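You operate a simulated robot arm through the tools that you are given. There is no shell and no other tool.

Carry out the task below with a simulated robot arm. There is one attempt and no reset: what you move stays moved.

JOB
Start a run at position 3; stop it once a reading shows.
Fine: work from the results page.

Only the result counts: the job must be done as asked and must still hold three seconds after the hand-in. Knocking over, shifting, dropping, spilling or breaking anything else fails it.

ROBOT AND FRAMES
A 7-joint arm with a fingered hand, fixed in place. Base frame: the origin is at the foot of the arm, x ahead of it, y to its left, z up; the work surface is at about z = 88. Units: cm, degrees, N and s.
Its first joint turns from -115.0 to 115.0 degrees. Payload 5 kg.
Tool frame: the origin (TCP) lies between the finger pads and is the grasp point; the fingertips stand 3.2 cm ahead of it; z points along the fingers, y is the line along which they close. Largest opening 16 cm; the body of the gripper starts 8.9 cm behind the TCP. The gripper is a hand of 4 fingers: y runs from the thumb to the fingers, the wrist lies at [0, 0, -26.7] in the tool frame, and closing takes about 1.5 s.
Orientation is told as [roll, pitch, yaw] about the base's x, y, z axes, in that order, counted from this pose: with the fingers straight down and closing along the base's y, the tool's x points along the base's -x, its y along +y and its z along -z.

CONTROLS
- The arm moves only by the tool move_arm. Its argument "steps" is a list of rows, each a list of 6 numbers: the shift along the base's x, y, z in units of 20 mm (1.0 is 20 mm), then the turn, a rotation vector about the base's x, y, z in units of 8 degrees (1.0 is 8 degrees). In form: [[tx, ty, tz, rx, ry, rz], ...]. A call has 1 to 20 rows; each row shifts and turns the commanded pose from where the row before left it. "hand" is the closure, from 0 (fully open) to 1 (shut), set as the call begins (left out, the last holds). A call with a number of a shift or a turn outside -1 to 1 is refused whole. A row lasts 0.2 s, in which the tool goes at most 5 cm and 8.6 degrees; a call with a longer step from one row to the next is refused whole, and so is a gripper value outside its range. A pose out of reach is approached as far as the arm can. The call stops where the force on the tool passes 40 N (or 10 N more than at its start, if that is more) or the arm is blocked; 0.2 s more then pass. The fingers move at their own pace (about 4.5 cm/s each) and stop on an object; they squeeze with about 23 N. The grip force told is the motor's: it shows also when the fingers shut on nothing. Time passes only in rows, and 0.2 s behind the last, so rows that do not move let the fingers close. The reply holds the time, the measured pose of the TCP, the force on the tool along the base axes, the opening and the grip force, in the units named above and with some noise, with the torque about the TCP (base axes, N m) and any sound that the robot's microphone picked up.
- Cameras (640 x 400 px; columns grow to the right, rows downward): "scene" is fixed at [21.7, 63.96, 150.72]; the picture's right is [-0.33, -0.94, 0.00], its down [-0.66, 0.23, -0.72] and it looks along [0.68, -0.24, -0.70] (base axes); focal length 309 px, centre (320, 200). "wrist" rides on the gripper at [8, -0.4, -11.4] in the tool frame; the picture's right is [0.05, 1.00, 0.00], its down [-0.82, 0.04, -0.58] and it looks along [-0.58, 0.03, 0.82] (tool axes); focal length 265 px, centre (320, 200). There is no depth. A picture from a camera that has moved, and an enlarged one, comes with that camera's place and axes in the base frame and with its lens. The place of the scene camera against the robot may be out by one fixed shift of up to 1.8 cm in any direction.
- capture(camera): a new picture of that camera. It takes no simulated time.
- slide_trunk(by): slides the trunk up (or, below 0, down) by that many cm; the arm rides with it, the base frame stays. It gives what a move gives, with no picture.
- set_fingers(finger1, finger2, finger3, thumb_bend): sets how far each is bent, from 0 (flat) to 1 (curled in); at 0.3 the hand is open as for a grip, at 0.7 the pads meet at the TCP. One left out holds its place. A second passes; each finger stops where it meets its share of the squeeze, and holds until it gets a number again. A gripper value or a shape takes the hand back. It gives what a move gives, with no picture; readings hold the bend of each and the force on the fingers (four entries, about 0 where the hand has none), thumb and palm.
- grasp_type(shape): the hand has 4 fingers and takes this shape, open, in about a second: jaw (thumb against the fingers, like two jaws); tri (thumb and two fingers); tip (a fingertip pinch); poke (one finger out to press); point (the index stretched); flat (the hand flat); cup (the hand cupped); fist (a fist). The gripper value then closes the fingers along that shape, each until it touches; the sizes above hold for jaw. It gives what a move gives, with no picture.
- inspect(camera, box): a new picture of the part [left, top, right, bottom] of that camera's present view, enlarged. It takes no simulated time.
- close_job(): hands the job in; it is judged then, once.

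Places have to be worked out from the pictures, the camera data and where the tool is seen. Open the gripper and draw the arm clear of the work before you hand the job in, unless the task says otherwise.

The tools are called after ">>>" by a JSON object that holds its "api" and its "payload". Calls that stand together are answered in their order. move_arm: Moves the arm, as the interface text tells. Its arguments: {"type":"object","properties":{"steps":{"type":"array"},"hand":{"type":"number"}},"required":["steps"]} The other tools are called the same way: slide_trunk (by) slides the trunk up or down; grasp_type (shape) gives the hand a shape; set_fingers (finger1, finger2, finger3, thumb_bend) moves the fingers one by one; capture (camera) takes a picture; inspect (camera, box) takes an enlarged picture of a part of a camera's view; close_job () hands the job in.

At the start:

```text
t: 0.0
tcp_pos: [68.37, 27.43, 120.83]
orientation: [0.1, 0.0, 0.0]
contact_force: [-0.1, -0.6, 0.4]
torque: [0.04, -0.02, -0.03]
gripper_width: 15.98
gripper_force: 0.2
shape: jaw
bend: [0.3, 0.3, 0.3, 0.3]
finger forces: [0.0, 0.0, 0.0, 0.0, 0.0, 0.0]
trunk travel left (down, up): [-67.5, 31.5]
```

scene: 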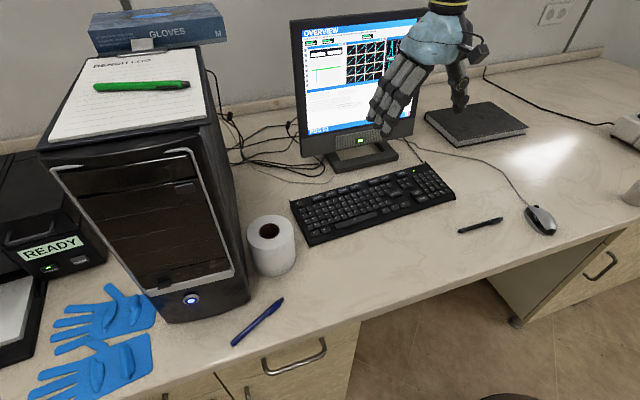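
wrist: 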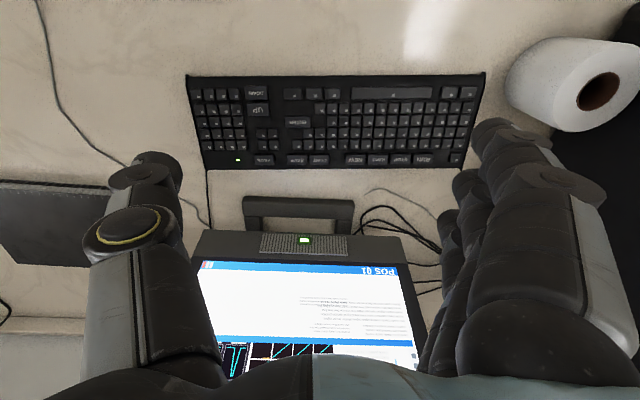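

I see a monitor showing an overview page, and a keyboard with labelled keys. I'll enlarge the screen and the keyboard to read them.

>>> {"api": "inspect", "payload": {"camera": "scene", "box": [280, 5, 430, 155]}}

>>> {"api": "inspect", "payload": {"camera": "scene", "box": [285, 150, 460, 250]}}

>>> {"api": "inspect", "payload": {"camera": "wrist", "box": [180, 70, 340, 175]}}

>>> {"api": "inspect", "payload": {"camera": "wrist", "box": [330, 70, 490, 175]}}

>>> {"api": "inspect", "payload": {"camera": "wrist", "box": [190, 225, 430, 380]}}

>>> {"api": "inspect", "payload": {"camera": "scene", "box": [0, 180, 120, 300]}}

```text
2.67 times, centred on (355, 80) of scene
camera zoom: at [21.7, 63.96, 150.72], right [-0.33, -0.94, 0.0], down [-0.66, 0.23, -0.72], along [0.68, -0.24, -0.7], focal length 823 px, centre (227, 520)
```

zoom: 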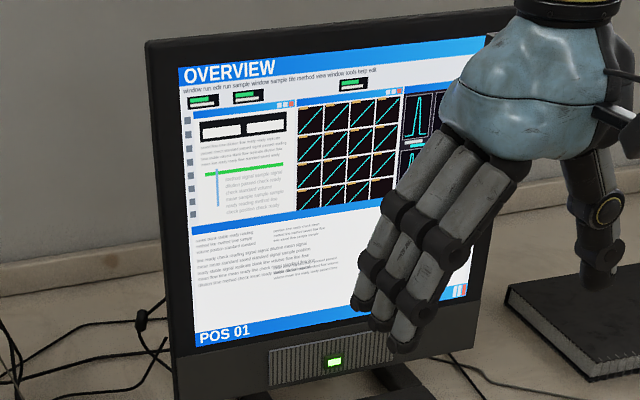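

```text
3.66 times, centred on (372, 200) of scene
camera zoom: at [21.7, 63.96, 150.72], right [-0.33, -0.94, 0.0], down [-0.66, 0.23, -0.72], along [0.68, -0.24, -0.7], focal length 1129 px, centre (128, 200)
```

zoom: 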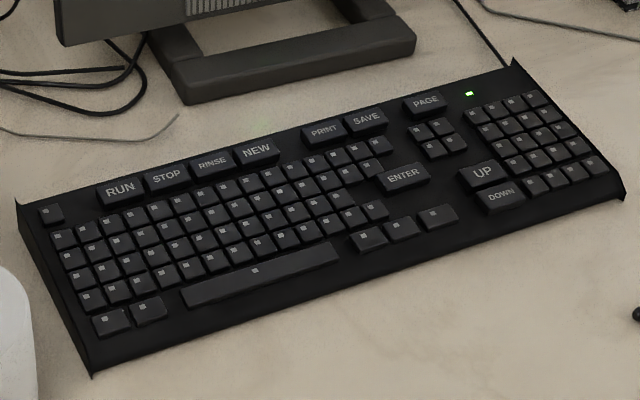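

```text
3.81 times, centred on (260, 122) of wrist
camera zoom: at [60.24, 27.05, 132.26], right [-0.05, 1.0, 0.0], down [0.82, 0.04, 0.58], along [0.58, 0.03, -0.82], focal length 1011 px, centre (549, 495)
```

zoom: 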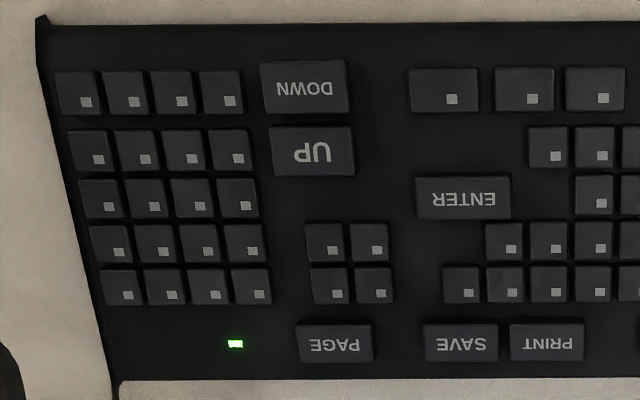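

```text
3.81 times, centred on (410, 122) of wrist
camera zoom: at [60.24, 27.05, 132.26], right [-0.05, 1.0, 0.0], down [0.82, 0.04, 0.58], along [0.58, 0.03, -0.82], focal length 1011 px, centre (-23, 495)
```

zoom: 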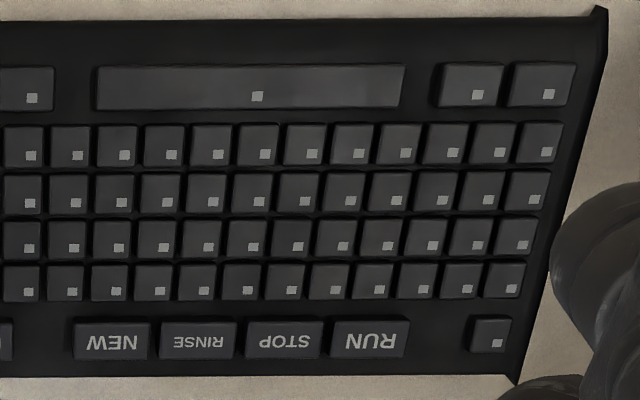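

```text
2.58 times, centred on (310, 302) of wrist
camera zoom: at [60.24, 27.05, 132.26], right [-0.05, 1.0, 0.0], down [0.82, 0.04, 0.58], along [0.58, 0.03, -0.82], focal length 685 px, centre (346, -64)
```

zoom: 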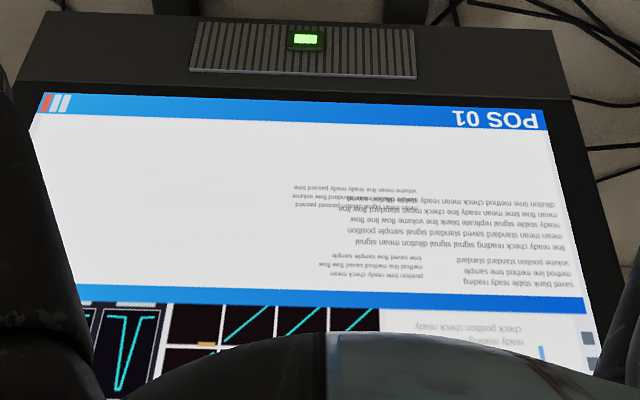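

```text
3.33 times, centred on (60, 240) of scene
camera zoom: at [21.7, 63.96, 150.72], right [-0.33, -0.94, 0.0], down [-0.66, 0.23, -0.72], along [0.68, -0.24, -0.7], focal length 1029 px, centre (1187, 67)
```

zoom: 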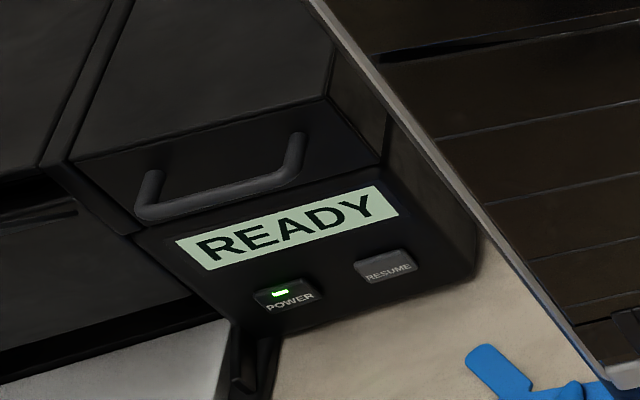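

The keyboard has RUN, STOP, PAGE, UP and DOWN keys; the screen shows OVERVIEW at POS 01 and the analyser says READY. I estimate PAGE near (81.8, 18.5), UP near (73.2, 18), RUN near (80.1, 45.9), and STOP near (80.3, 42.1). I'll shape the hand for poking and see where the finger sits.

>>> {"api": "grasp_type", "payload": {"shape": "poke"}}

>>> {"api": "capture", "payload": {"camera": "wrist"}}

>>> {"api": "capture", "payload": {"camera": "scene"}}

```text
t: 0.9
tcp_pos: [68.35, 27.49, 120.8]
orientation: [0.0, 0.0, 0.0]
contact_force: [-0.1, 0.3, 0.6]
torque: [-0.01, 0.0, 0.03]
gripper_width: 0.0
gripper_force: 0.1
shape: poke
bend: [1.0, 1.0, 1.0, 0.47]
finger forces: [0.1, 0.1, 0.0, 0.0, 0.1, 0.0]
trunk travel left (down, up): [-67.5, 31.5]
```

```text
taken
camera wrist: at [60.24, 27.05, 132.26], right [-0.05, 1.0, 0.0], down [0.82, 0.04, 0.58], along [0.58, 0.03, -0.82], focal length 265 px, centre (320, 200)
```

wrist: 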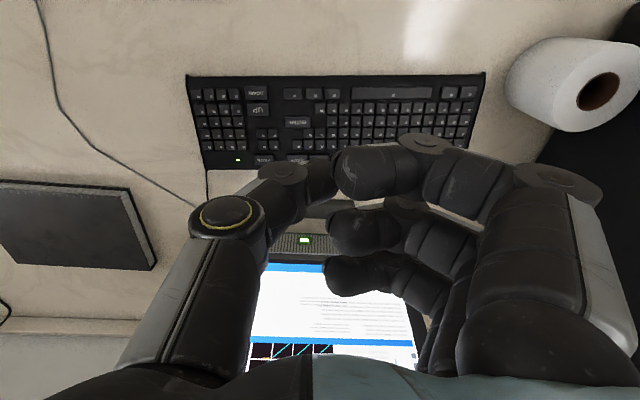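

```text
taken
```

scene: 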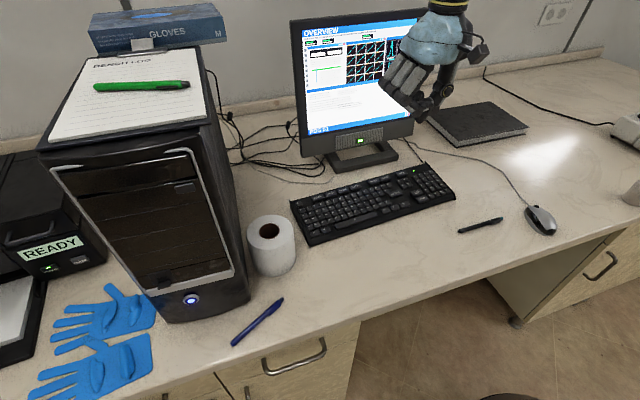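

Poke curls all three fingers here, and only the thumb is half out. I'll try the point shape instead.

>>> {"api": "grasp_type", "payload": {"shape": "point"}}

>>> {"api": "capture", "payload": {"camera": "wrist"}}

>>> {"api": "inspect", "payload": {"camera": "scene", "box": [340, 0, 520, 150]}}

```text
t: 1.8
tcp_pos: [68.31, 27.41, 120.74]
orientation: [-0.1, 0.1, 0.0]
contact_force: [0.4, 0.4, -0.6]
torque: [-0.02, 0.01, 0.0]
gripper_width: 15.2
gripper_force: 0.1
shape: point
bend: [0.3, 1.0, 1.0, 0.54]
finger forces: [0.1, 0.1, 0.1, 0.1, 0.0, 0.0]
trunk travel left (down, up): [-67.5, 31.5]
```

```text
taken
camera wrist: at [60.24, 27.05, 132.26], right [-0.05, 1.0, 0.0], down [0.82, 0.04, 0.58], along [0.58, 0.03, -0.82], focal length 265 px, centre (320, 200)
```

wrist: 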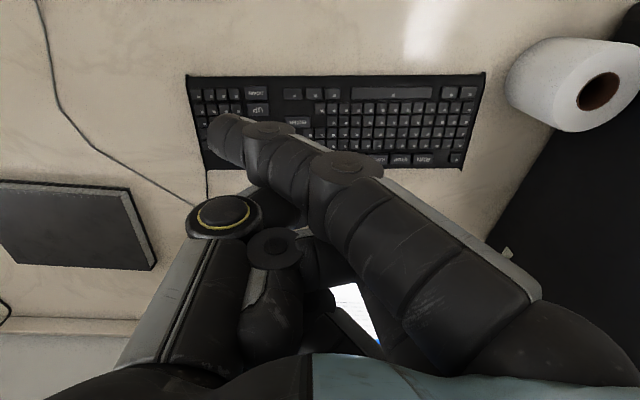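

```text
2.67 times, centred on (430, 75) of scene
camera zoom: at [21.7, 63.96, 150.72], right [-0.33, -0.94, 0.0], down [-0.66, 0.23, -0.72], along [0.68, -0.24, -0.7], focal length 823 px, centre (27, 533)
```

zoom: 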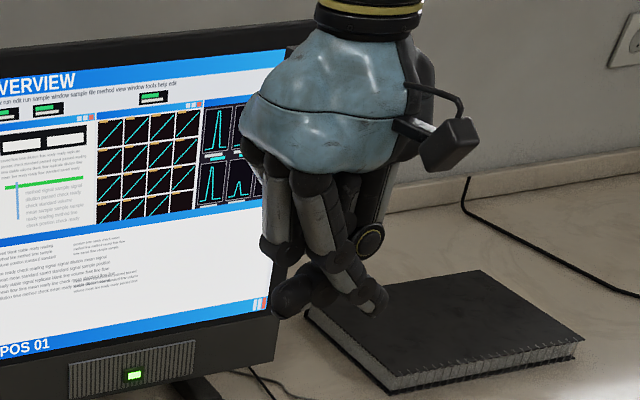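

In the point shape the index leans across to the thumb side. I'll set the fingers one by one: index flat, the others and the thumb curled.

>>> {"api": "set_fingers", "payload": {"finger1": 0.1, "finger2": 1, "finger3": 1, "thumb_bend": 0.5}}

>>> {"api": "capture", "payload": {"camera": "wrist"}}

>>> {"api": "inspect", "payload": {"camera": "scene", "box": [340, 0, 520, 150]}}

```text
t: 2.8
tcp_pos: [68.32, 27.33, 120.74]
orientation: [-0.1, 0.0, 0.0]
contact_force: [-0.7, 0.3, -0.4]
torque: [-0.01, 0.04, -0.02]
gripper_width: 15.61
gripper_force: 0.1
shape: fingers
bend: [0.1, 1.0, 1.0, 0.5]
finger forces: [0.0, 0.0, 0.0, 0.0, 0.1, 0.0]
trunk travel left (down, up): [-67.5, 31.5]
```

```text
taken
camera wrist: at [60.24, 27.05, 132.26], right [-0.05, 1.0, 0.0], down [0.82, 0.04, 0.58], along [0.58, 0.03, -0.82], focal length 265 px, centre (320, 200)
```

wrist: 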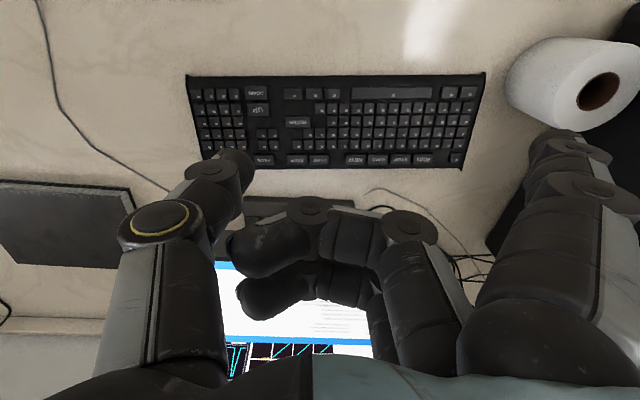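

```text
2.67 times, centred on (430, 75) of scene
camera zoom: at [21.7, 63.96, 150.72], right [-0.33, -0.94, 0.0], down [-0.66, 0.23, -0.72], along [0.68, -0.24, -0.7], focal length 823 px, centre (27, 533)
```

zoom: 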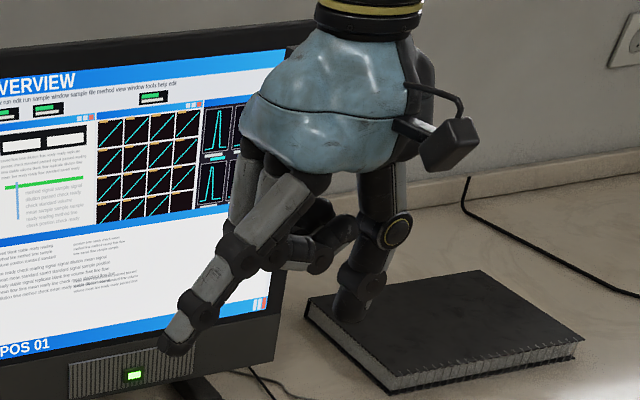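

The index is now stretched but splays outward, so it should point down at about 0.35. I'll set that and curl the thumb out of the way.

>>> {"api": "set_fingers", "payload": {"finger1": 0.35, "finger2": 1, "finger3": 1, "thumb_bend": 1}}

>>> {"api": "capture", "payload": {"camera": "wrist"}}

>>> {"api": "inspect", "payload": {"camera": "scene", "box": [340, 0, 520, 150]}}

```text
t: 3.8
tcp_pos: [68.39, 27.48, 120.89]
orientation: [-0.1, 0.0, 0.0]
contact_force: [0.3, 1.4, 0.0]
torque: [-0.02, 0.02, -0.03]
gripper_width: 6.81
gripper_force: 0.0
shape: fingers
bend: [0.35, 1.0, 1.0, 0.83]
finger forces: [0.1, 0.0, 0.0, 0.0, 0.1, 0.1]
trunk travel left (down, up): [-67.5, 31.5]
```

```text
taken
camera wrist: at [60.24, 27.05, 132.26], right [-0.05, 1.0, 0.0], down [0.82, 0.04, 0.58], along [0.58, 0.03, -0.82], focal length 265 px, centre (320, 200)
```

wrist: 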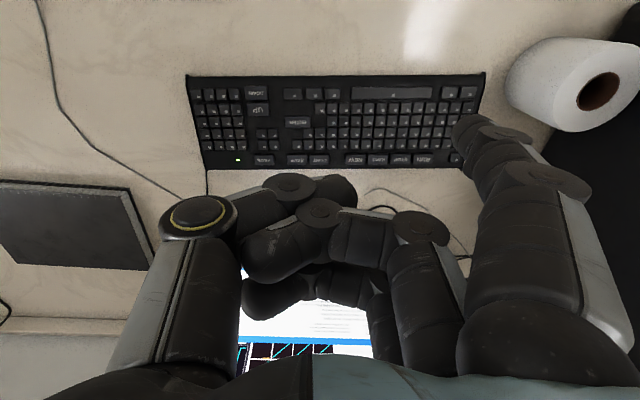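

```text
2.67 times, centred on (430, 75) of scene
camera zoom: at [21.7, 63.96, 150.72], right [-0.33, -0.94, 0.0], down [-0.66, 0.23, -0.72], along [0.68, -0.24, -0.7], focal length 823 px, centre (27, 533)
```

zoom: 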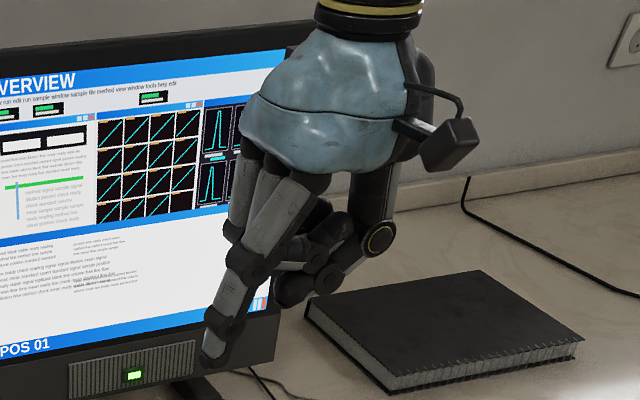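

The index now points down cleanly; triangulating from both cameras puts its tip about (-3.6, +7.6, -3.3) from the TCP. The monitor face is near x = 93, so I'll tilt the hand 24° with the wrist back toward me and move it above the PAGE key, staying high.

>>> {"api": "move_arm", "payload": {"steps": [[0.7, -0.83, -0.8, 0, -0.3, 0], [0.7, -0.83, -0.8, 0, -0.3, 0], [0.7, -0.83, -0.8, 0, -0.3, 0], [0.7, -0.83, -0.8, 0, -0.3, 0], [0.7, -0.83, -0.8, 0, -0.3, 0], [0.7, -0.83, -0.8, 0, -0.3, 0], [0.7, -0.83, -0.8, 0, -0.3, 0], [0.7, -0.83, -0.8, 0, -0.3, 0], [0.7, -0.83, -0.8, 0, -0.3, 0], [0.7, -0.83, -0.8, 0, -0.3, 0], [0, 0, 0, 0, 0, 0]]}}

>>> {"api": "capture", "payload": {"camera": "wrist"}}

>>> {"api": "capture", "payload": {"camera": "scene"}}

>>> {"api": "inspect", "payload": {"camera": "scene", "box": [360, 70, 500, 220]}}

```text
t: 6.2
tcp_pos: [82.41, 10.66, 104.71]
orientation: [0.0, -24.1, 0.0]
contact_force: [0.0, -0.6, 0.4]
torque: [-0.01, -0.04, 0.0]
gripper_width: 6.81
gripper_force: 0.1
shape: fingers
bend: [0.35, 1.0, 1.0, 0.83]
finger forces: [0.0, 0.0, 0.0, 0.0, 0.0, 0.0]
trunk travel left (down, up): [-67.5, 31.5]
```

```text
taken
camera wrist: at [70.33, 10.3, 111.9], right [-0.05, 1.0, -0.02], down [0.51, 0.04, 0.86], along [0.86, 0.03, -0.51], focal length 265 px, centre (320, 200)
```

wrist: 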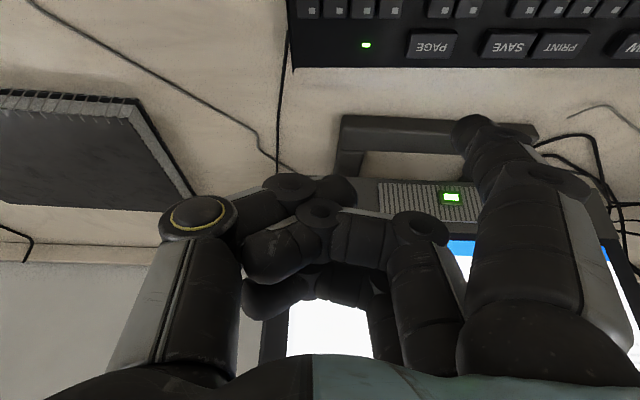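

```text
taken
```

scene: 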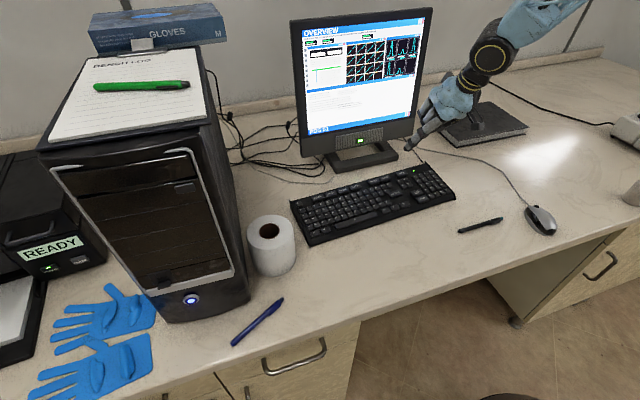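

```text
2.67 times, centred on (430, 145) of scene
camera zoom: at [21.7, 63.96, 150.72], right [-0.33, -0.94, 0.0], down [-0.66, 0.23, -0.72], along [0.68, -0.24, -0.7], focal length 823 px, centre (27, 347)
```

zoom: 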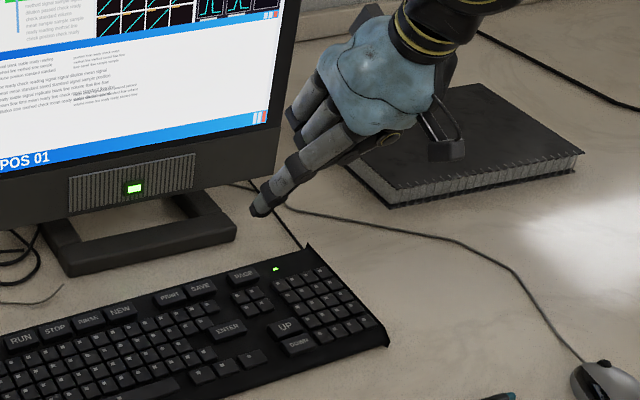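

Triangulating from the two wrist pictures puts the PAGE key at about (81.0, 18.8, 91.9). The index tip is nearly above it at about (81.0, 19.0, 99.9), so I'll go down 6.4 cm and check.

>>> {"api": "move_arm", "payload": {"steps": [[0, -0.1, -0.8, 0, 0, 0], [0, 0, -0.8, 0, 0, 0], [0, 0, -0.8, 0, 0, 0], [0, 0, -0.8, 0, 0, 0], [0, 0, 0, 0, 0, 0]]}}

>>> {"api": "capture", "payload": {"camera": "wrist"}}

>>> {"api": "inspect", "payload": {"camera": "scene", "box": [370, 120, 460, 210]}}

```text
t: 7.4
tcp_pos: [82.43, 10.51, 98.55]
orientation: [-0.1, -24.1, 0.0]
contact_force: [0.4, 0.1, -0.6]
torque: [-0.03, 0.01, -0.02]
gripper_width: 6.82
gripper_force: 0.0
shape: fingers
bend: [0.35, 1.0, 1.0, 0.83]
finger forces: [0.0, 0.0, 0.1, 0.0, 0.0, 0.1]
trunk travel left (down, up): [-67.5, 31.5]
```

```text
taken
camera wrist: at [70.35, 10.15, 105.61], right [-0.05, 1.0, -0.02], down [0.51, 0.04, 0.86], along [0.86, 0.03, -0.51], focal length 265 px, centre (320, 200)
```

wrist: 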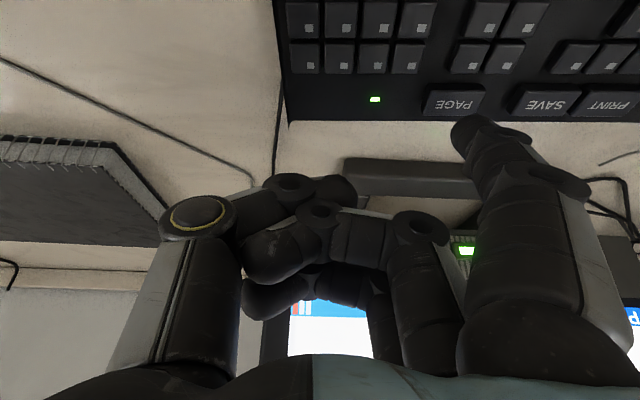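

```text
4.44 times, centred on (415, 165) of scene
camera zoom: at [21.7, 63.96, 150.72], right [-0.33, -0.94, 0.0], down [-0.66, 0.23, -0.72], along [0.68, -0.24, -0.7], focal length 1372 px, centre (-102, 356)
```

zoom: 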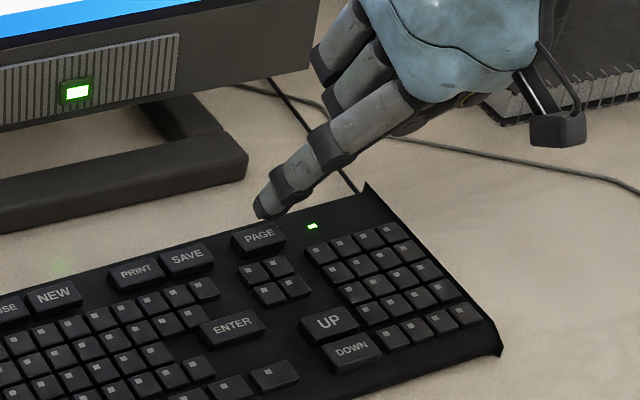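

The fingertip appears about 1.7 cm above the PAGE key, lined up with it. I'll lower it in small steps.

>>> {"api": "move_arm", "payload": {"steps": [[0, 0, -0.25, 0, 0, 0], [0, 0, -0.25, 0, 0, 0], [0, 0, -0.2, 0, 0, 0], [0, 0, -0.1, 0, 0, 0]]}}

>>> {"api": "inspect", "payload": {"camera": "scene", "box": [370, 120, 460, 210]}}

>>> {"api": "inspect", "payload": {"camera": "wrist", "box": [380, 50, 560, 170]}}

```text
t: 8.4
tcp_pos: [82.56, 10.64, 96.75]
orientation: [0.0, -23.9, 0.0]
contact_force: [0.4, 0.5, 0.6]
torque: [-0.02, 0.0, -0.04]
gripper_width: 6.81
gripper_force: 0.0
shape: fingers
bend: [0.35, 1.0, 1.0, 0.83]
finger forces: [0.1, 0.0, 0.0, 0.0, 0.1, 0.1]
trunk travel left (down, up): [-67.5, 31.5]
```

```text
4.44 times, centred on (415, 165) of scene
camera zoom: at [21.7, 63.96, 150.72], right [-0.33, -0.94, 0.0], down [-0.66, 0.23, -0.72], along [0.68, -0.24, -0.7], focal length 1372 px, centre (-102, 356)
```

zoom: 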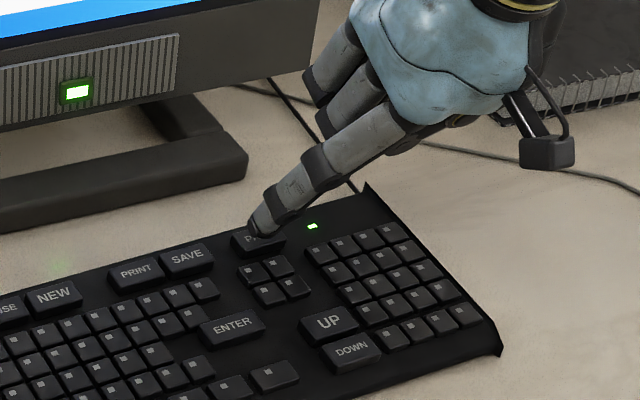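

```text
3.33 times, centred on (470, 110) of wrist
camera zoom: at [70.42, 10.2, 104.03], right [-0.05, 1.0, -0.02], down [0.51, 0.04, 0.86], along [0.86, 0.03, -0.51], focal length 885 px, centre (-180, 500)
```

zoom: 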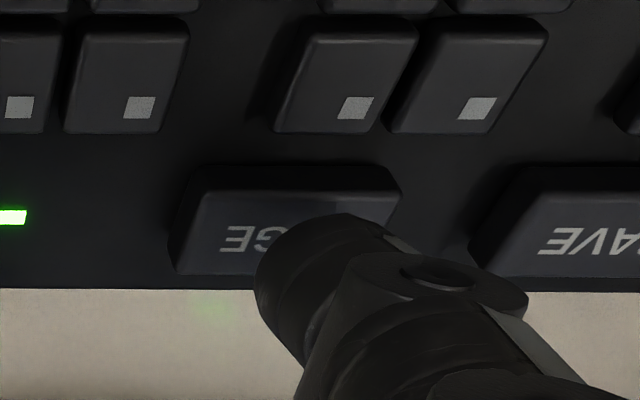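

No contact yet; the tip sits just over the key, slightly towards its far edge and +y. I'll nudge it 0.4 cm in -y and 0.2 cm in -x, then press in 2 mm steps.

>>> {"api": "move_arm", "payload": {"steps": [[-0.1, -0.2, 0, 0, 0, 0], [0, 0, -0.1, 0, 0, 0], [0, 0, -0.1, 0, 0, 0], [0, 0, -0.1, 0, 0, 0]]}}

>>> {"api": "capture", "payload": {"camera": "scene"}}

>>> {"api": "inspect", "payload": {"camera": "wrist", "box": [380, 50, 560, 170]}}

```text
t: 9.4
tcp_pos: [82.22, 10.11, 96.23]
orientation: [0.0, -24.1, 0.0]
contact_force: [0.1, -0.9, 0.3]
torque: [0.02, 0.02, -0.03]
gripper_width: 6.79
gripper_force: 0.1
shape: fingers
bend: [0.35, 1.0, 1.0, 0.83]
finger forces: [0.3, 0.0, 0.0, 0.0, 0.0, 0.0]
trunk travel left (down, up): [-67.5, 31.5]
```

```text
taken
```

scene: 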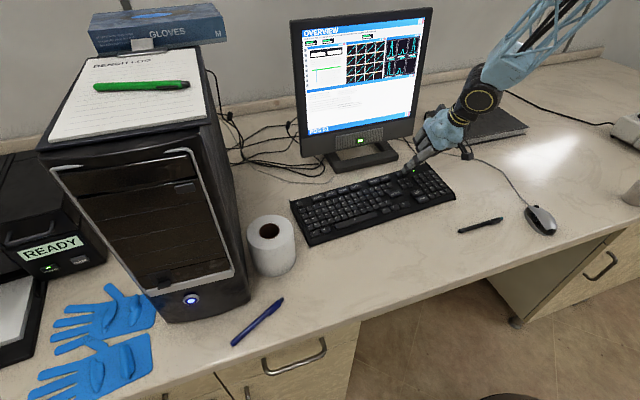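

```text
3.33 times, centred on (470, 110) of wrist
camera zoom: at [70.17, 9.76, 103.45], right [-0.05, 1.0, -0.02], down [0.51, 0.04, 0.86], along [0.86, 0.03, -0.51], focal length 885 px, centre (-180, 500)
```

zoom: 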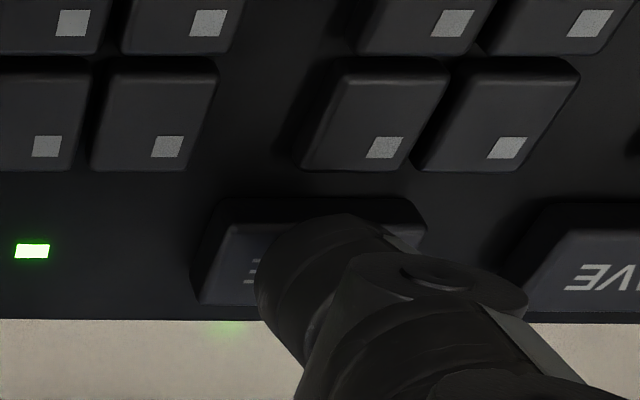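

The index reads 0.3 N, so it is just about touching. I'll press down further in single small steps.

>>> {"api": "move_arm", "payload": {"steps": [[0, 0, -0.1, 0, 0, 0]]}}

>>> {"api": "inspect", "payload": {"camera": "scene", "box": [280, 5, 430, 155]}}

```text
t: 9.8
tcp_pos: [82.29, 10.07, 96.11]
orientation: [0.0, -24.0, 0.0]
contact_force: [0.2, -0.2, 1.4]
torque: [0.08, 0.05, 0.03]
gripper_width: 6.8
gripper_force: 0.2
shape: fingers
bend: [0.35, 1.0, 1.0, 0.83]
finger forces: [0.8, 0.1, 0.0, 0.0, 0.0, 0.0]
trunk travel left (down, up): [-67.5, 31.5]
heard: click
```

```text
2.67 times, centred on (355, 80) of scene
camera zoom: at [21.7, 63.96, 150.72], right [-0.33, -0.94, 0.0], down [-0.66, 0.23, -0.72], along [0.68, -0.24, -0.7], focal length 823 px, centre (227, 520)
```

zoom: 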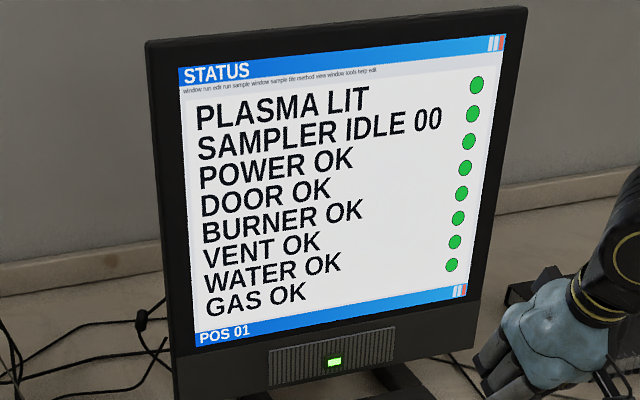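

A click, and the screen changed to STATUS (everything is OK). I'll lift and press PAGE again.

>>> {"api": "move_arm", "payload": {"steps": [[0, 0, 0.4, 0, 0, 0], [0, 0, 0, 0, 0, 0], [0, 0, -0.2, 0, 0, 0], [0, 0, -0.2, 0, 0, 0]]}}

>>> {"api": "inspect", "payload": {"camera": "scene", "box": [280, 5, 430, 155]}}

```text
t: 10.8
tcp_pos: [82.09, 10.15, 96.0]
orientation: [0.1, -24.0, 0.0]
contact_force: [-0.4, -0.1, 1.7]
torque: [0.08, 0.03, 0.0]
gripper_width: 6.82
gripper_force: 0.4
shape: fingers
bend: [0.35, 1.0, 1.0, 0.83]
finger forces: [1.0, 0.0, 0.1, 0.0, 0.0, 0.0]
trunk travel left (down, up): [-67.5, 31.5]
heard: click
```

```text
2.67 times, centred on (355, 80) of scene
camera zoom: at [21.7, 63.96, 150.72], right [-0.33, -0.94, 0.0], down [-0.66, 0.23, -0.72], along [0.68, -0.24, -0.7], focal length 823 px, centre (227, 520)
```

zoom: 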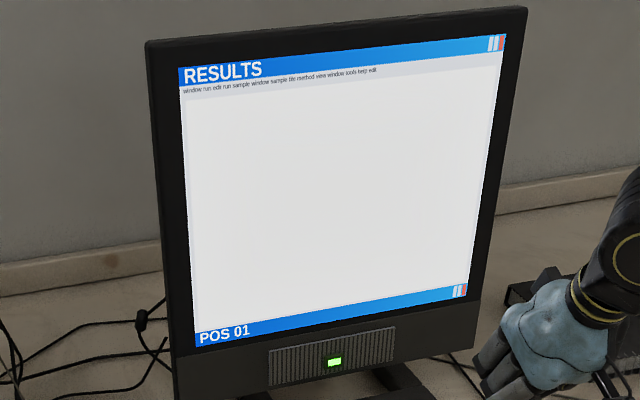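

The RESULTS page is up and blank. I'll lift, move about 8 cm back to hover over UP, and look.

>>> {"api": "move_arm", "payload": {"steps": [[0, 0, 0.8, 0, 0, 0], [0, 0, 0.7, 0, 0, 0], [-0.8, 0, 0, 0, 0, 0], [-0.8, 0, 0, 0, 0, 0], [-0.8, 0, 0, 0, 0, 0], [-0.8, 0, 0, 0, 0, 0], [-0.8, 0, 0, 0, 0, 0], [0, 0, 0, 0, 0, 0]]}}

>>> {"api": "capture", "payload": {"camera": "wrist"}}

>>> {"api": "inspect", "payload": {"camera": "scene", "box": [370, 130, 460, 220]}}

```text
t: 12.6
tcp_pos: [74.25, 10.21, 99.01]
orientation: [0.0, -24.0, 0.1]
contact_force: [1.4, -0.2, 0.0]
torque: [0.0, 0.02, 0.0]
gripper_width: 6.8
gripper_force: 0.0
shape: fingers
bend: [0.35, 1.0, 1.0, 0.84]
finger forces: [0.0, 0.0, 0.0, 0.0, 0.0, 0.0]
trunk travel left (down, up): [-67.5, 31.5]
```

```text
taken
camera wrist: at [62.19, 9.91, 106.2], right [-0.05, 1.0, -0.02], down [0.51, 0.04, 0.86], along [0.86, 0.03, -0.51], focal length 265 px, centre (320, 200)
```

wrist: 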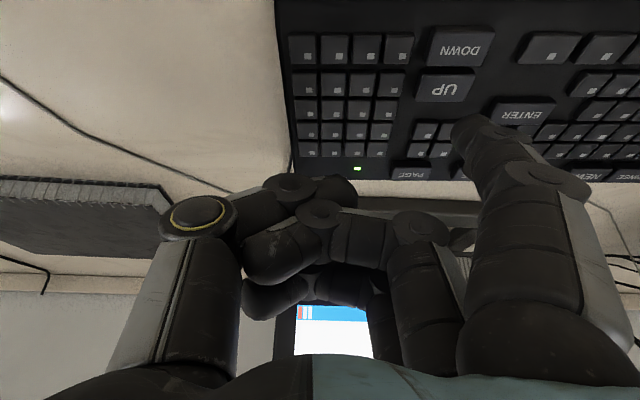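

```text
4.44 times, centred on (415, 175) of scene
camera zoom: at [21.7, 63.96, 150.72], right [-0.33, -0.94, 0.0], down [-0.66, 0.23, -0.72], along [0.68, -0.24, -0.7], focal length 1372 px, centre (-102, 311)
```

zoom: 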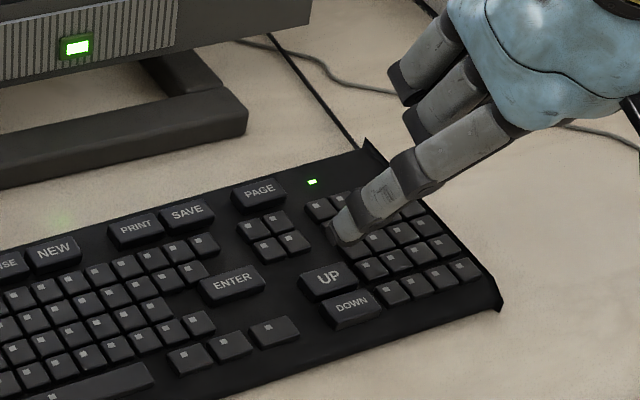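

UP triangulates to about (72.7, 18.3, 91.2), and the tip is almost above it. I'll nudge it slightly and lower it to just above contact.

>>> {"api": "move_arm", "payload": {"steps": [[-0.1, -0.1, -0.5, 0, 0, 0], [0, 0, -0.5, 0, 0, 0], [0, 0, -0.35, 0, 0, 0], [0, 0, -0.1, 0, 0, 0], [0, 0, -0.1, 0, 0, 0]]}}

>>> {"api": "inspect", "payload": {"camera": "scene", "box": [370, 130, 460, 220]}}

>>> {"api": "inspect", "payload": {"camera": "wrist", "box": [380, 50, 560, 170]}}

>>> {"api": "inspect", "payload": {"camera": "scene", "box": [280, 5, 430, 155]}}

```text
t: 13.8
tcp_pos: [73.96, 10.12, 95.86]
orientation: [0.0, -24.0, 0.0]
contact_force: [-0.2, 0.3, -0.7]
torque: [0.0, 0.02, 0.02]
gripper_width: 6.8
gripper_force: 0.1
shape: fingers
bend: [0.35, 1.0, 1.0, 0.84]
finger forces: [0.0, 0.0, 0.0, 0.1, 0.0, 0.0]
trunk travel left (down, up): [-67.5, 31.5]
```

```text
4.44 times, centred on (415, 175) of scene
camera zoom: at [21.7, 63.96, 150.72], right [-0.33, -0.94, 0.0], down [-0.66, 0.23, -0.72], along [0.68, -0.24, -0.7], focal length 1372 px, centre (-102, 311)
```

zoom: 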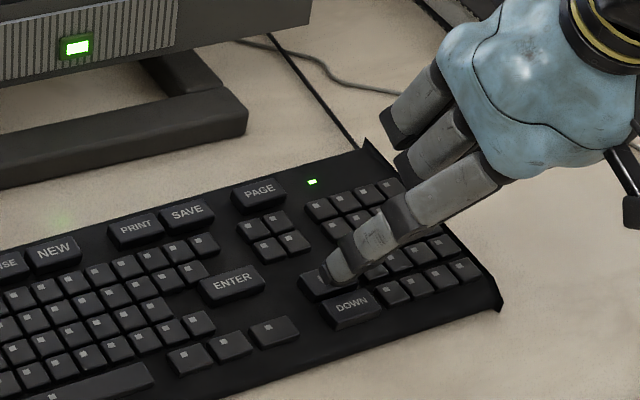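

```text
3.33 times, centred on (470, 110) of wrist
camera zoom: at [61.99, 9.72, 103.04], right [-0.05, 1.0, -0.02], down [0.51, 0.04, 0.86], along [0.86, 0.03, -0.51], focal length 885 px, centre (-180, 500)
```

zoom: 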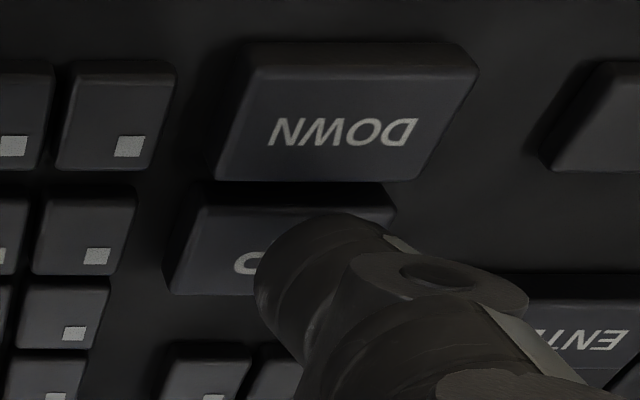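

```text
2.67 times, centred on (355, 80) of scene
camera zoom: at [21.7, 63.96, 150.72], right [-0.33, -0.94, 0.0], down [-0.66, 0.23, -0.72], along [0.68, -0.24, -0.7], focal length 823 px, centre (227, 520)
```

zoom: 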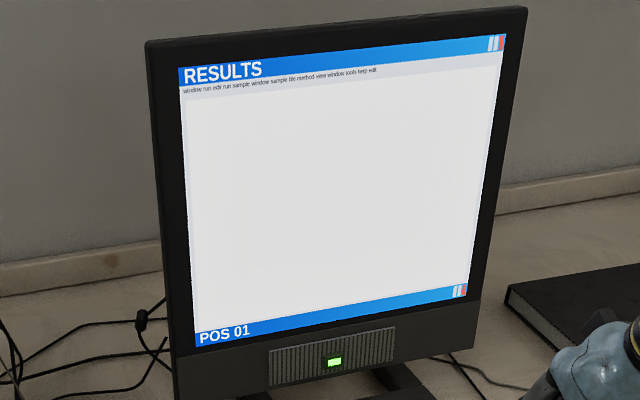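

The tip is over UP and not touching yet. I'll continue down in small steps, nudged a little in -y.

>>> {"api": "move_arm", "payload": {"steps": [[0, -0.15, 0, 0, 0, 0], [0, 0, -0.1, 0, 0, 0], [0, 0, -0.1, 0, 0, 0]]}}

```text
t: 14.6
tcp_pos: [73.95, 9.68, 95.52]
orientation: [0.1, -24.0, 0.0]
contact_force: [0.8, 0.8, 1.0]
torque: [0.0, -0.02, 0.0]
gripper_width: 6.8
gripper_force: 0.2
shape: fingers
bend: [0.35, 1.0, 1.0, 0.84]
finger forces: [0.0, 0.0, 0.0, 0.0, 0.1, 0.0]
trunk travel left (down, up): [-67.5, 31.5]
```

Still no contact, so I'll go on in 2 mm steps.

>>> {"api": "move_arm", "payload": {"steps": [[0, 0, -0.1, 0, 0, 0], [0, 0, -0.1, 0, 0, 0]]}}

```text
t: 15.2
tcp_pos: [74.03, 9.67, 95.17]
orientation: [0.0, -24.1, 0.0]
contact_force: [-0.9, 0.1, 0.9]
torque: [0.15, 0.04, -0.03]
gripper_width: 6.8
gripper_force: 0.4
shape: fingers
bend: [0.35, 1.0, 1.0, 0.84]
finger forces: [1.1, 0.0, 0.1, 0.0, 0.0, 0.0]
trunk travel left (down, up): [-67.5, 31.5]
heard: click
```

UP clicked. I'll check the position on the screen.

>>> {"api": "inspect", "payload": {"camera": "scene", "box": [280, 5, 430, 155]}}

```text
2.67 times, centred on (355, 80) of scene
camera zoom: at [21.7, 63.96, 150.72], right [-0.33, -0.94, 0.0], down [-0.66, 0.23, -0.72], along [0.68, -0.24, -0.7], focal length 823 px, centre (227, 520)
```

zoom: 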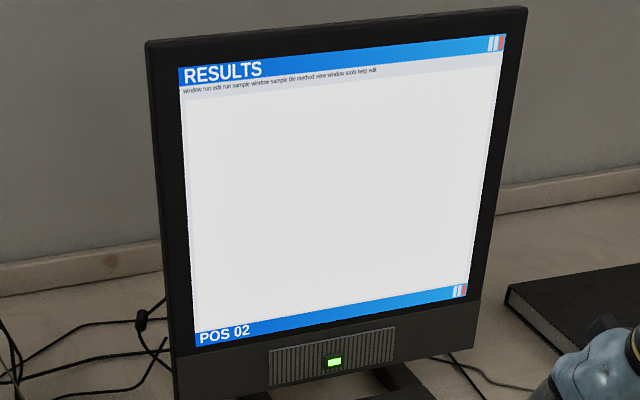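

POS 02 now; I'll lift and press UP once more.

>>> {"api": "move_arm", "payload": {"steps": [[0, 0, 0.4, 0, 0, 0], [0, 0, 0, 0, 0, 0], [0, 0, -0.2, 0, 0, 0], [0, 0, -0.2, 0, 0, 0]]}}

>>> {"api": "inspect", "payload": {"camera": "scene", "box": [280, 5, 430, 155]}}

```text
t: 16.2
tcp_pos: [73.89, 9.65, 95.17]
orientation: [0.0, -24.0, 0.0]
contact_force: [0.0, -1.1, 0.5]
torque: [0.11, 0.03, -0.01]
gripper_width: 6.83
gripper_force: 0.6
shape: fingers
bend: [0.35, 1.0, 1.0, 0.84]
finger forces: [1.2, 0.0, 0.0, 0.1, 0.0, 0.1]
trunk travel left (down, up): [-67.5, 31.5]
heard: click
```

```text
2.67 times, centred on (355, 80) of scene
camera zoom: at [21.7, 63.96, 150.72], right [-0.33, -0.94, 0.0], down [-0.66, 0.23, -0.72], along [0.68, -0.24, -0.7], focal length 823 px, centre (227, 520)
```

zoom: 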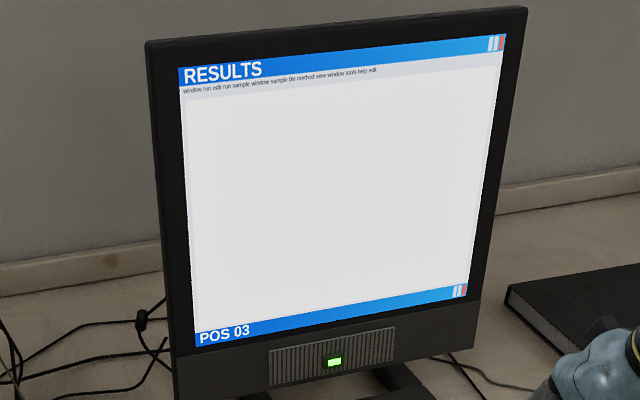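

POS 03 on the RESULTS page. RUN should be near (79.5, 45.2) and STOP near (79.6, 41.6); I'll lift and travel left to hover over RUN.

>>> {"api": "move_arm", "payload": {"steps": [[0, 0, 0.8, 0, 0, 0], [0, 0, 0.8, 0, 0, 0], [0, 0, 0.5, 0, 0, 0], [0.25, 0.97, 0, 0, 0, 0], [0.25, 0.97, 0, 0, 0, 0], [0.25, 0.97, 0, 0, 0, 0], [0.25, 0.97, 0, 0, 0, 0], [0.25, 0.97, 0, 0, 0, 0], [0.25, 0.97, 0, 0, 0, 0], [0.25, 0.97, 0, 0, 0, 0], [0.25, 0.97, 0, 0, 0, 0], [0.25, 0.97, 0, 0, 0, 0], [0.25, 0.97, 0, 0, 0, 0], [0.25, 0.97, 0, 0, 0, 0], [0.25, 0.97, 0, 0, 0, 0], [0.25, 0.97, 0, 0, 0, 0], [0.25, 0.97, 0, 0, 0, 0], [0, 0, 0, 0, 0, 0]]}}

>>> {"api": "capture", "payload": {"camera": "wrist"}}

>>> {"api": "capture", "payload": {"camera": "scene"}}

>>> {"api": "inspect", "payload": {"camera": "scene", "box": [280, 130, 400, 220]}}

```text
t: 20.0
tcp_pos: [80.9, 36.96, 99.2]
orientation: [0.0, -24.0, 0.0]
contact_force: [-0.6, 0.0, 0.1]
torque: [0.02, 0.01, 0.03]
gripper_width: 6.82
gripper_force: 0.0
shape: fingers
bend: [0.35, 1.0, 1.0, 0.84]
finger forces: [0.0, 0.0, 0.0, 0.0, 0.0, 0.1]
trunk travel left (down, up): [-67.5, 31.5]
```

```text
taken
camera wrist: at [68.97, 36.56, 106.46], right [-0.05, 1.0, -0.02], down [0.51, 0.04, 0.86], along [0.86, 0.03, -0.51], focal length 265 px, centre (320, 200)
```

wrist: 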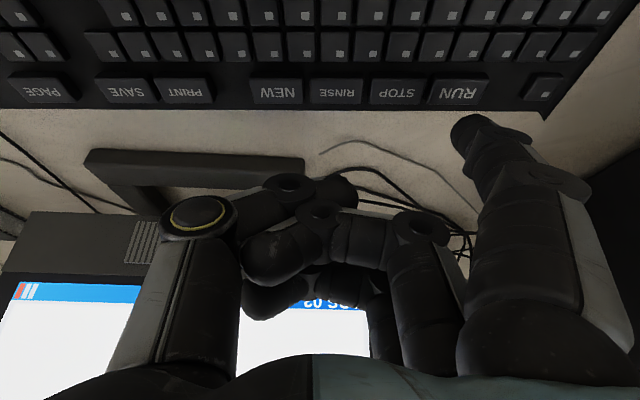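

```text
taken
```

scene: 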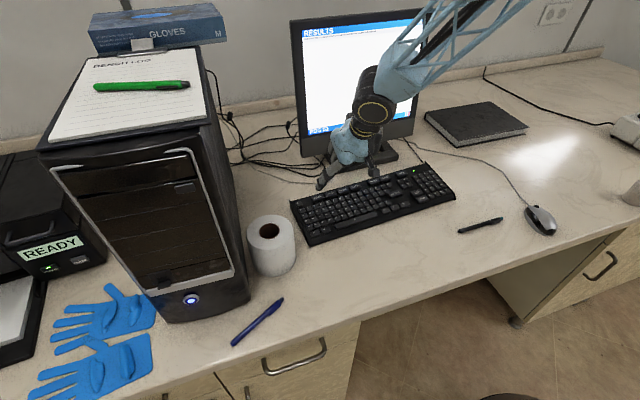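

```text
4.44 times, centred on (340, 175) of scene
camera zoom: at [21.7, 63.96, 150.72], right [-0.33, -0.94, 0.0], down [-0.66, 0.23, -0.72], along [0.68, -0.24, -0.7], focal length 1372 px, centre (231, 311)
```

zoom: 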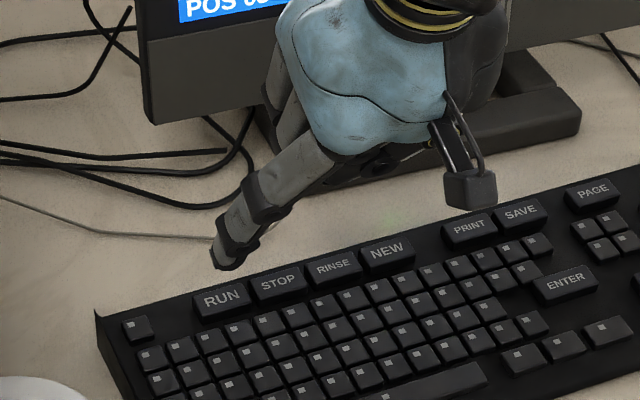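

RUN triangulates to about (79.5, 45.5), and the tip is directly over it. I'll descend to just above contact.

>>> {"api": "move_arm", "payload": {"steps": [[-0.05, 0.05, -0.5, 0, 0, 0], [0, 0, -0.5, 0, 0, 0], [0, 0, -0.35, 0, 0, 0], [0, 0, 0, 0, 0, 0]]}}

>>> {"api": "inspect", "payload": {"camera": "scene", "box": [280, 130, 400, 220]}}

>>> {"api": "inspect", "payload": {"camera": "wrist", "box": [360, 50, 540, 170]}}

```text
t: 21.0
tcp_pos: [80.86, 37.11, 96.65]
orientation: [0.0, -24.0, 0.0]
contact_force: [-0.5, 0.2, 0.3]
torque: [0.0, -0.01, 0.01]
gripper_width: 6.81
gripper_force: 0.1
shape: fingers
bend: [0.35, 1.0, 1.0, 0.84]
finger forces: [0.1, 0.0, 0.0, 0.1, 0.1, 0.0]
trunk travel left (down, up): [-67.5, 31.5]
```

```text
4.44 times, centred on (340, 175) of scene
camera zoom: at [21.7, 63.96, 150.72], right [-0.33, -0.94, 0.0], down [-0.66, 0.23, -0.72], along [0.68, -0.24, -0.7], focal length 1372 px, centre (231, 311)
```

zoom: 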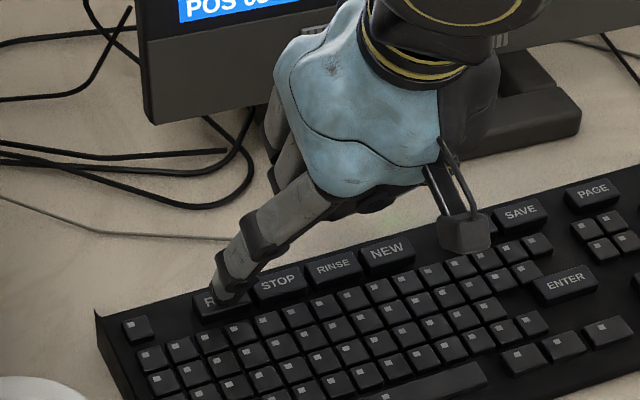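

```text
3.33 times, centred on (450, 110) of wrist
camera zoom: at [68.8, 36.67, 103.84], right [-0.05, 1.0, -0.02], down [0.51, 0.04, 0.86], along [0.86, 0.03, -0.51], focal length 885 px, centre (-113, 500)
```

zoom: 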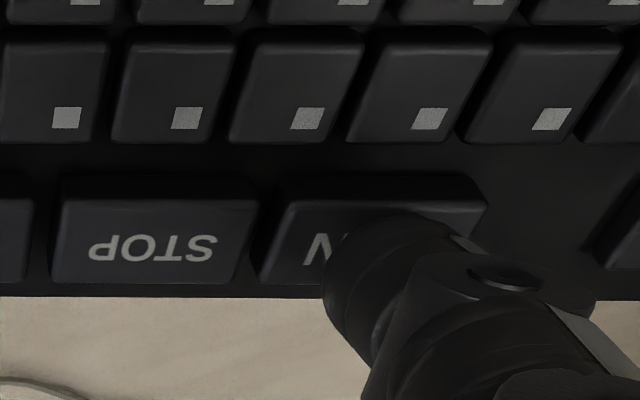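

The tip is over RUN and clear of STOP. I'll press in small steps.

>>> {"api": "move_arm", "payload": {"steps": [[0, 0, -0.1, 0, 0, 0], [0, 0, -0.1, 0, 0, 0], [0, 0, -0.1, 0, 0, 0]]}}

```text
t: 21.8
tcp_pos: [80.85, 36.99, 95.89]
orientation: [0.0, -24.1, 0.0]
contact_force: [-0.6, -0.6, 2.1]
torque: [0.12, -0.02, -0.04]
gripper_width: 6.79
gripper_force: 0.4
shape: fingers
bend: [0.35, 1.0, 1.0, 0.84]
finger forces: [1.6, 0.0, 0.0, 0.1, 0.1, 0.0]
trunk travel left (down, up): [-67.5, 31.5]
heard: click
```

RUN clicked. I'll check the screen and the analyser's display.

>>> {"api": "capture", "payload": {"camera": "scene"}}

>>> {"api": "inspect", "payload": {"camera": "scene", "box": [280, 5, 430, 155]}}

>>> {"api": "capture", "payload": {"camera": "wrist"}}

```text
taken
```

scene: 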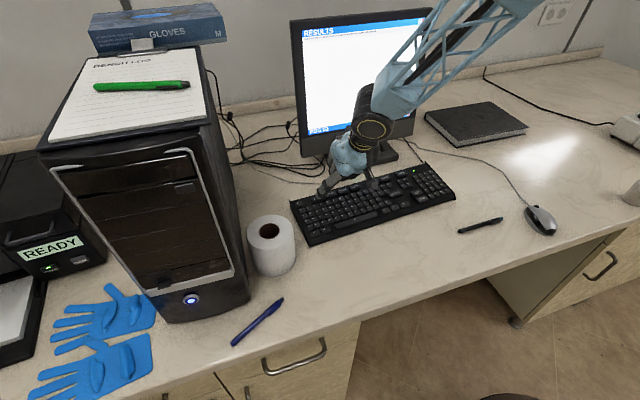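

```text
2.67 times, centred on (355, 80) of scene
camera zoom: at [21.7, 63.96, 150.72], right [-0.33, -0.94, 0.0], down [-0.66, 0.23, -0.72], along [0.68, -0.24, -0.7], focal length 823 px, centre (227, 520)
```

zoom: 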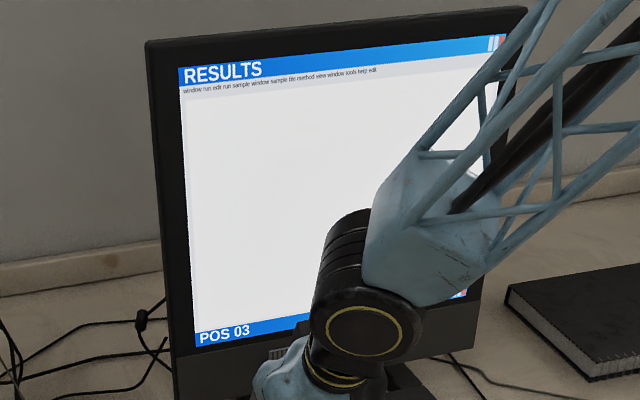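

```text
taken
camera wrist: at [68.86, 36.61, 103.17], right [-0.05, 1.0, -0.02], down [0.51, 0.04, 0.86], along [0.86, 0.03, -0.51], focal length 265 px, centre (320, 200)
```

wrist: 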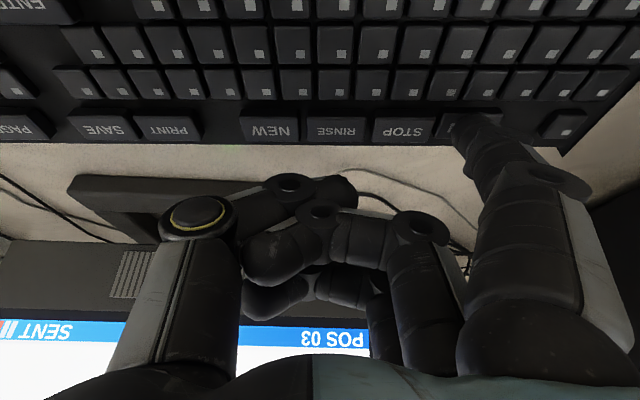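

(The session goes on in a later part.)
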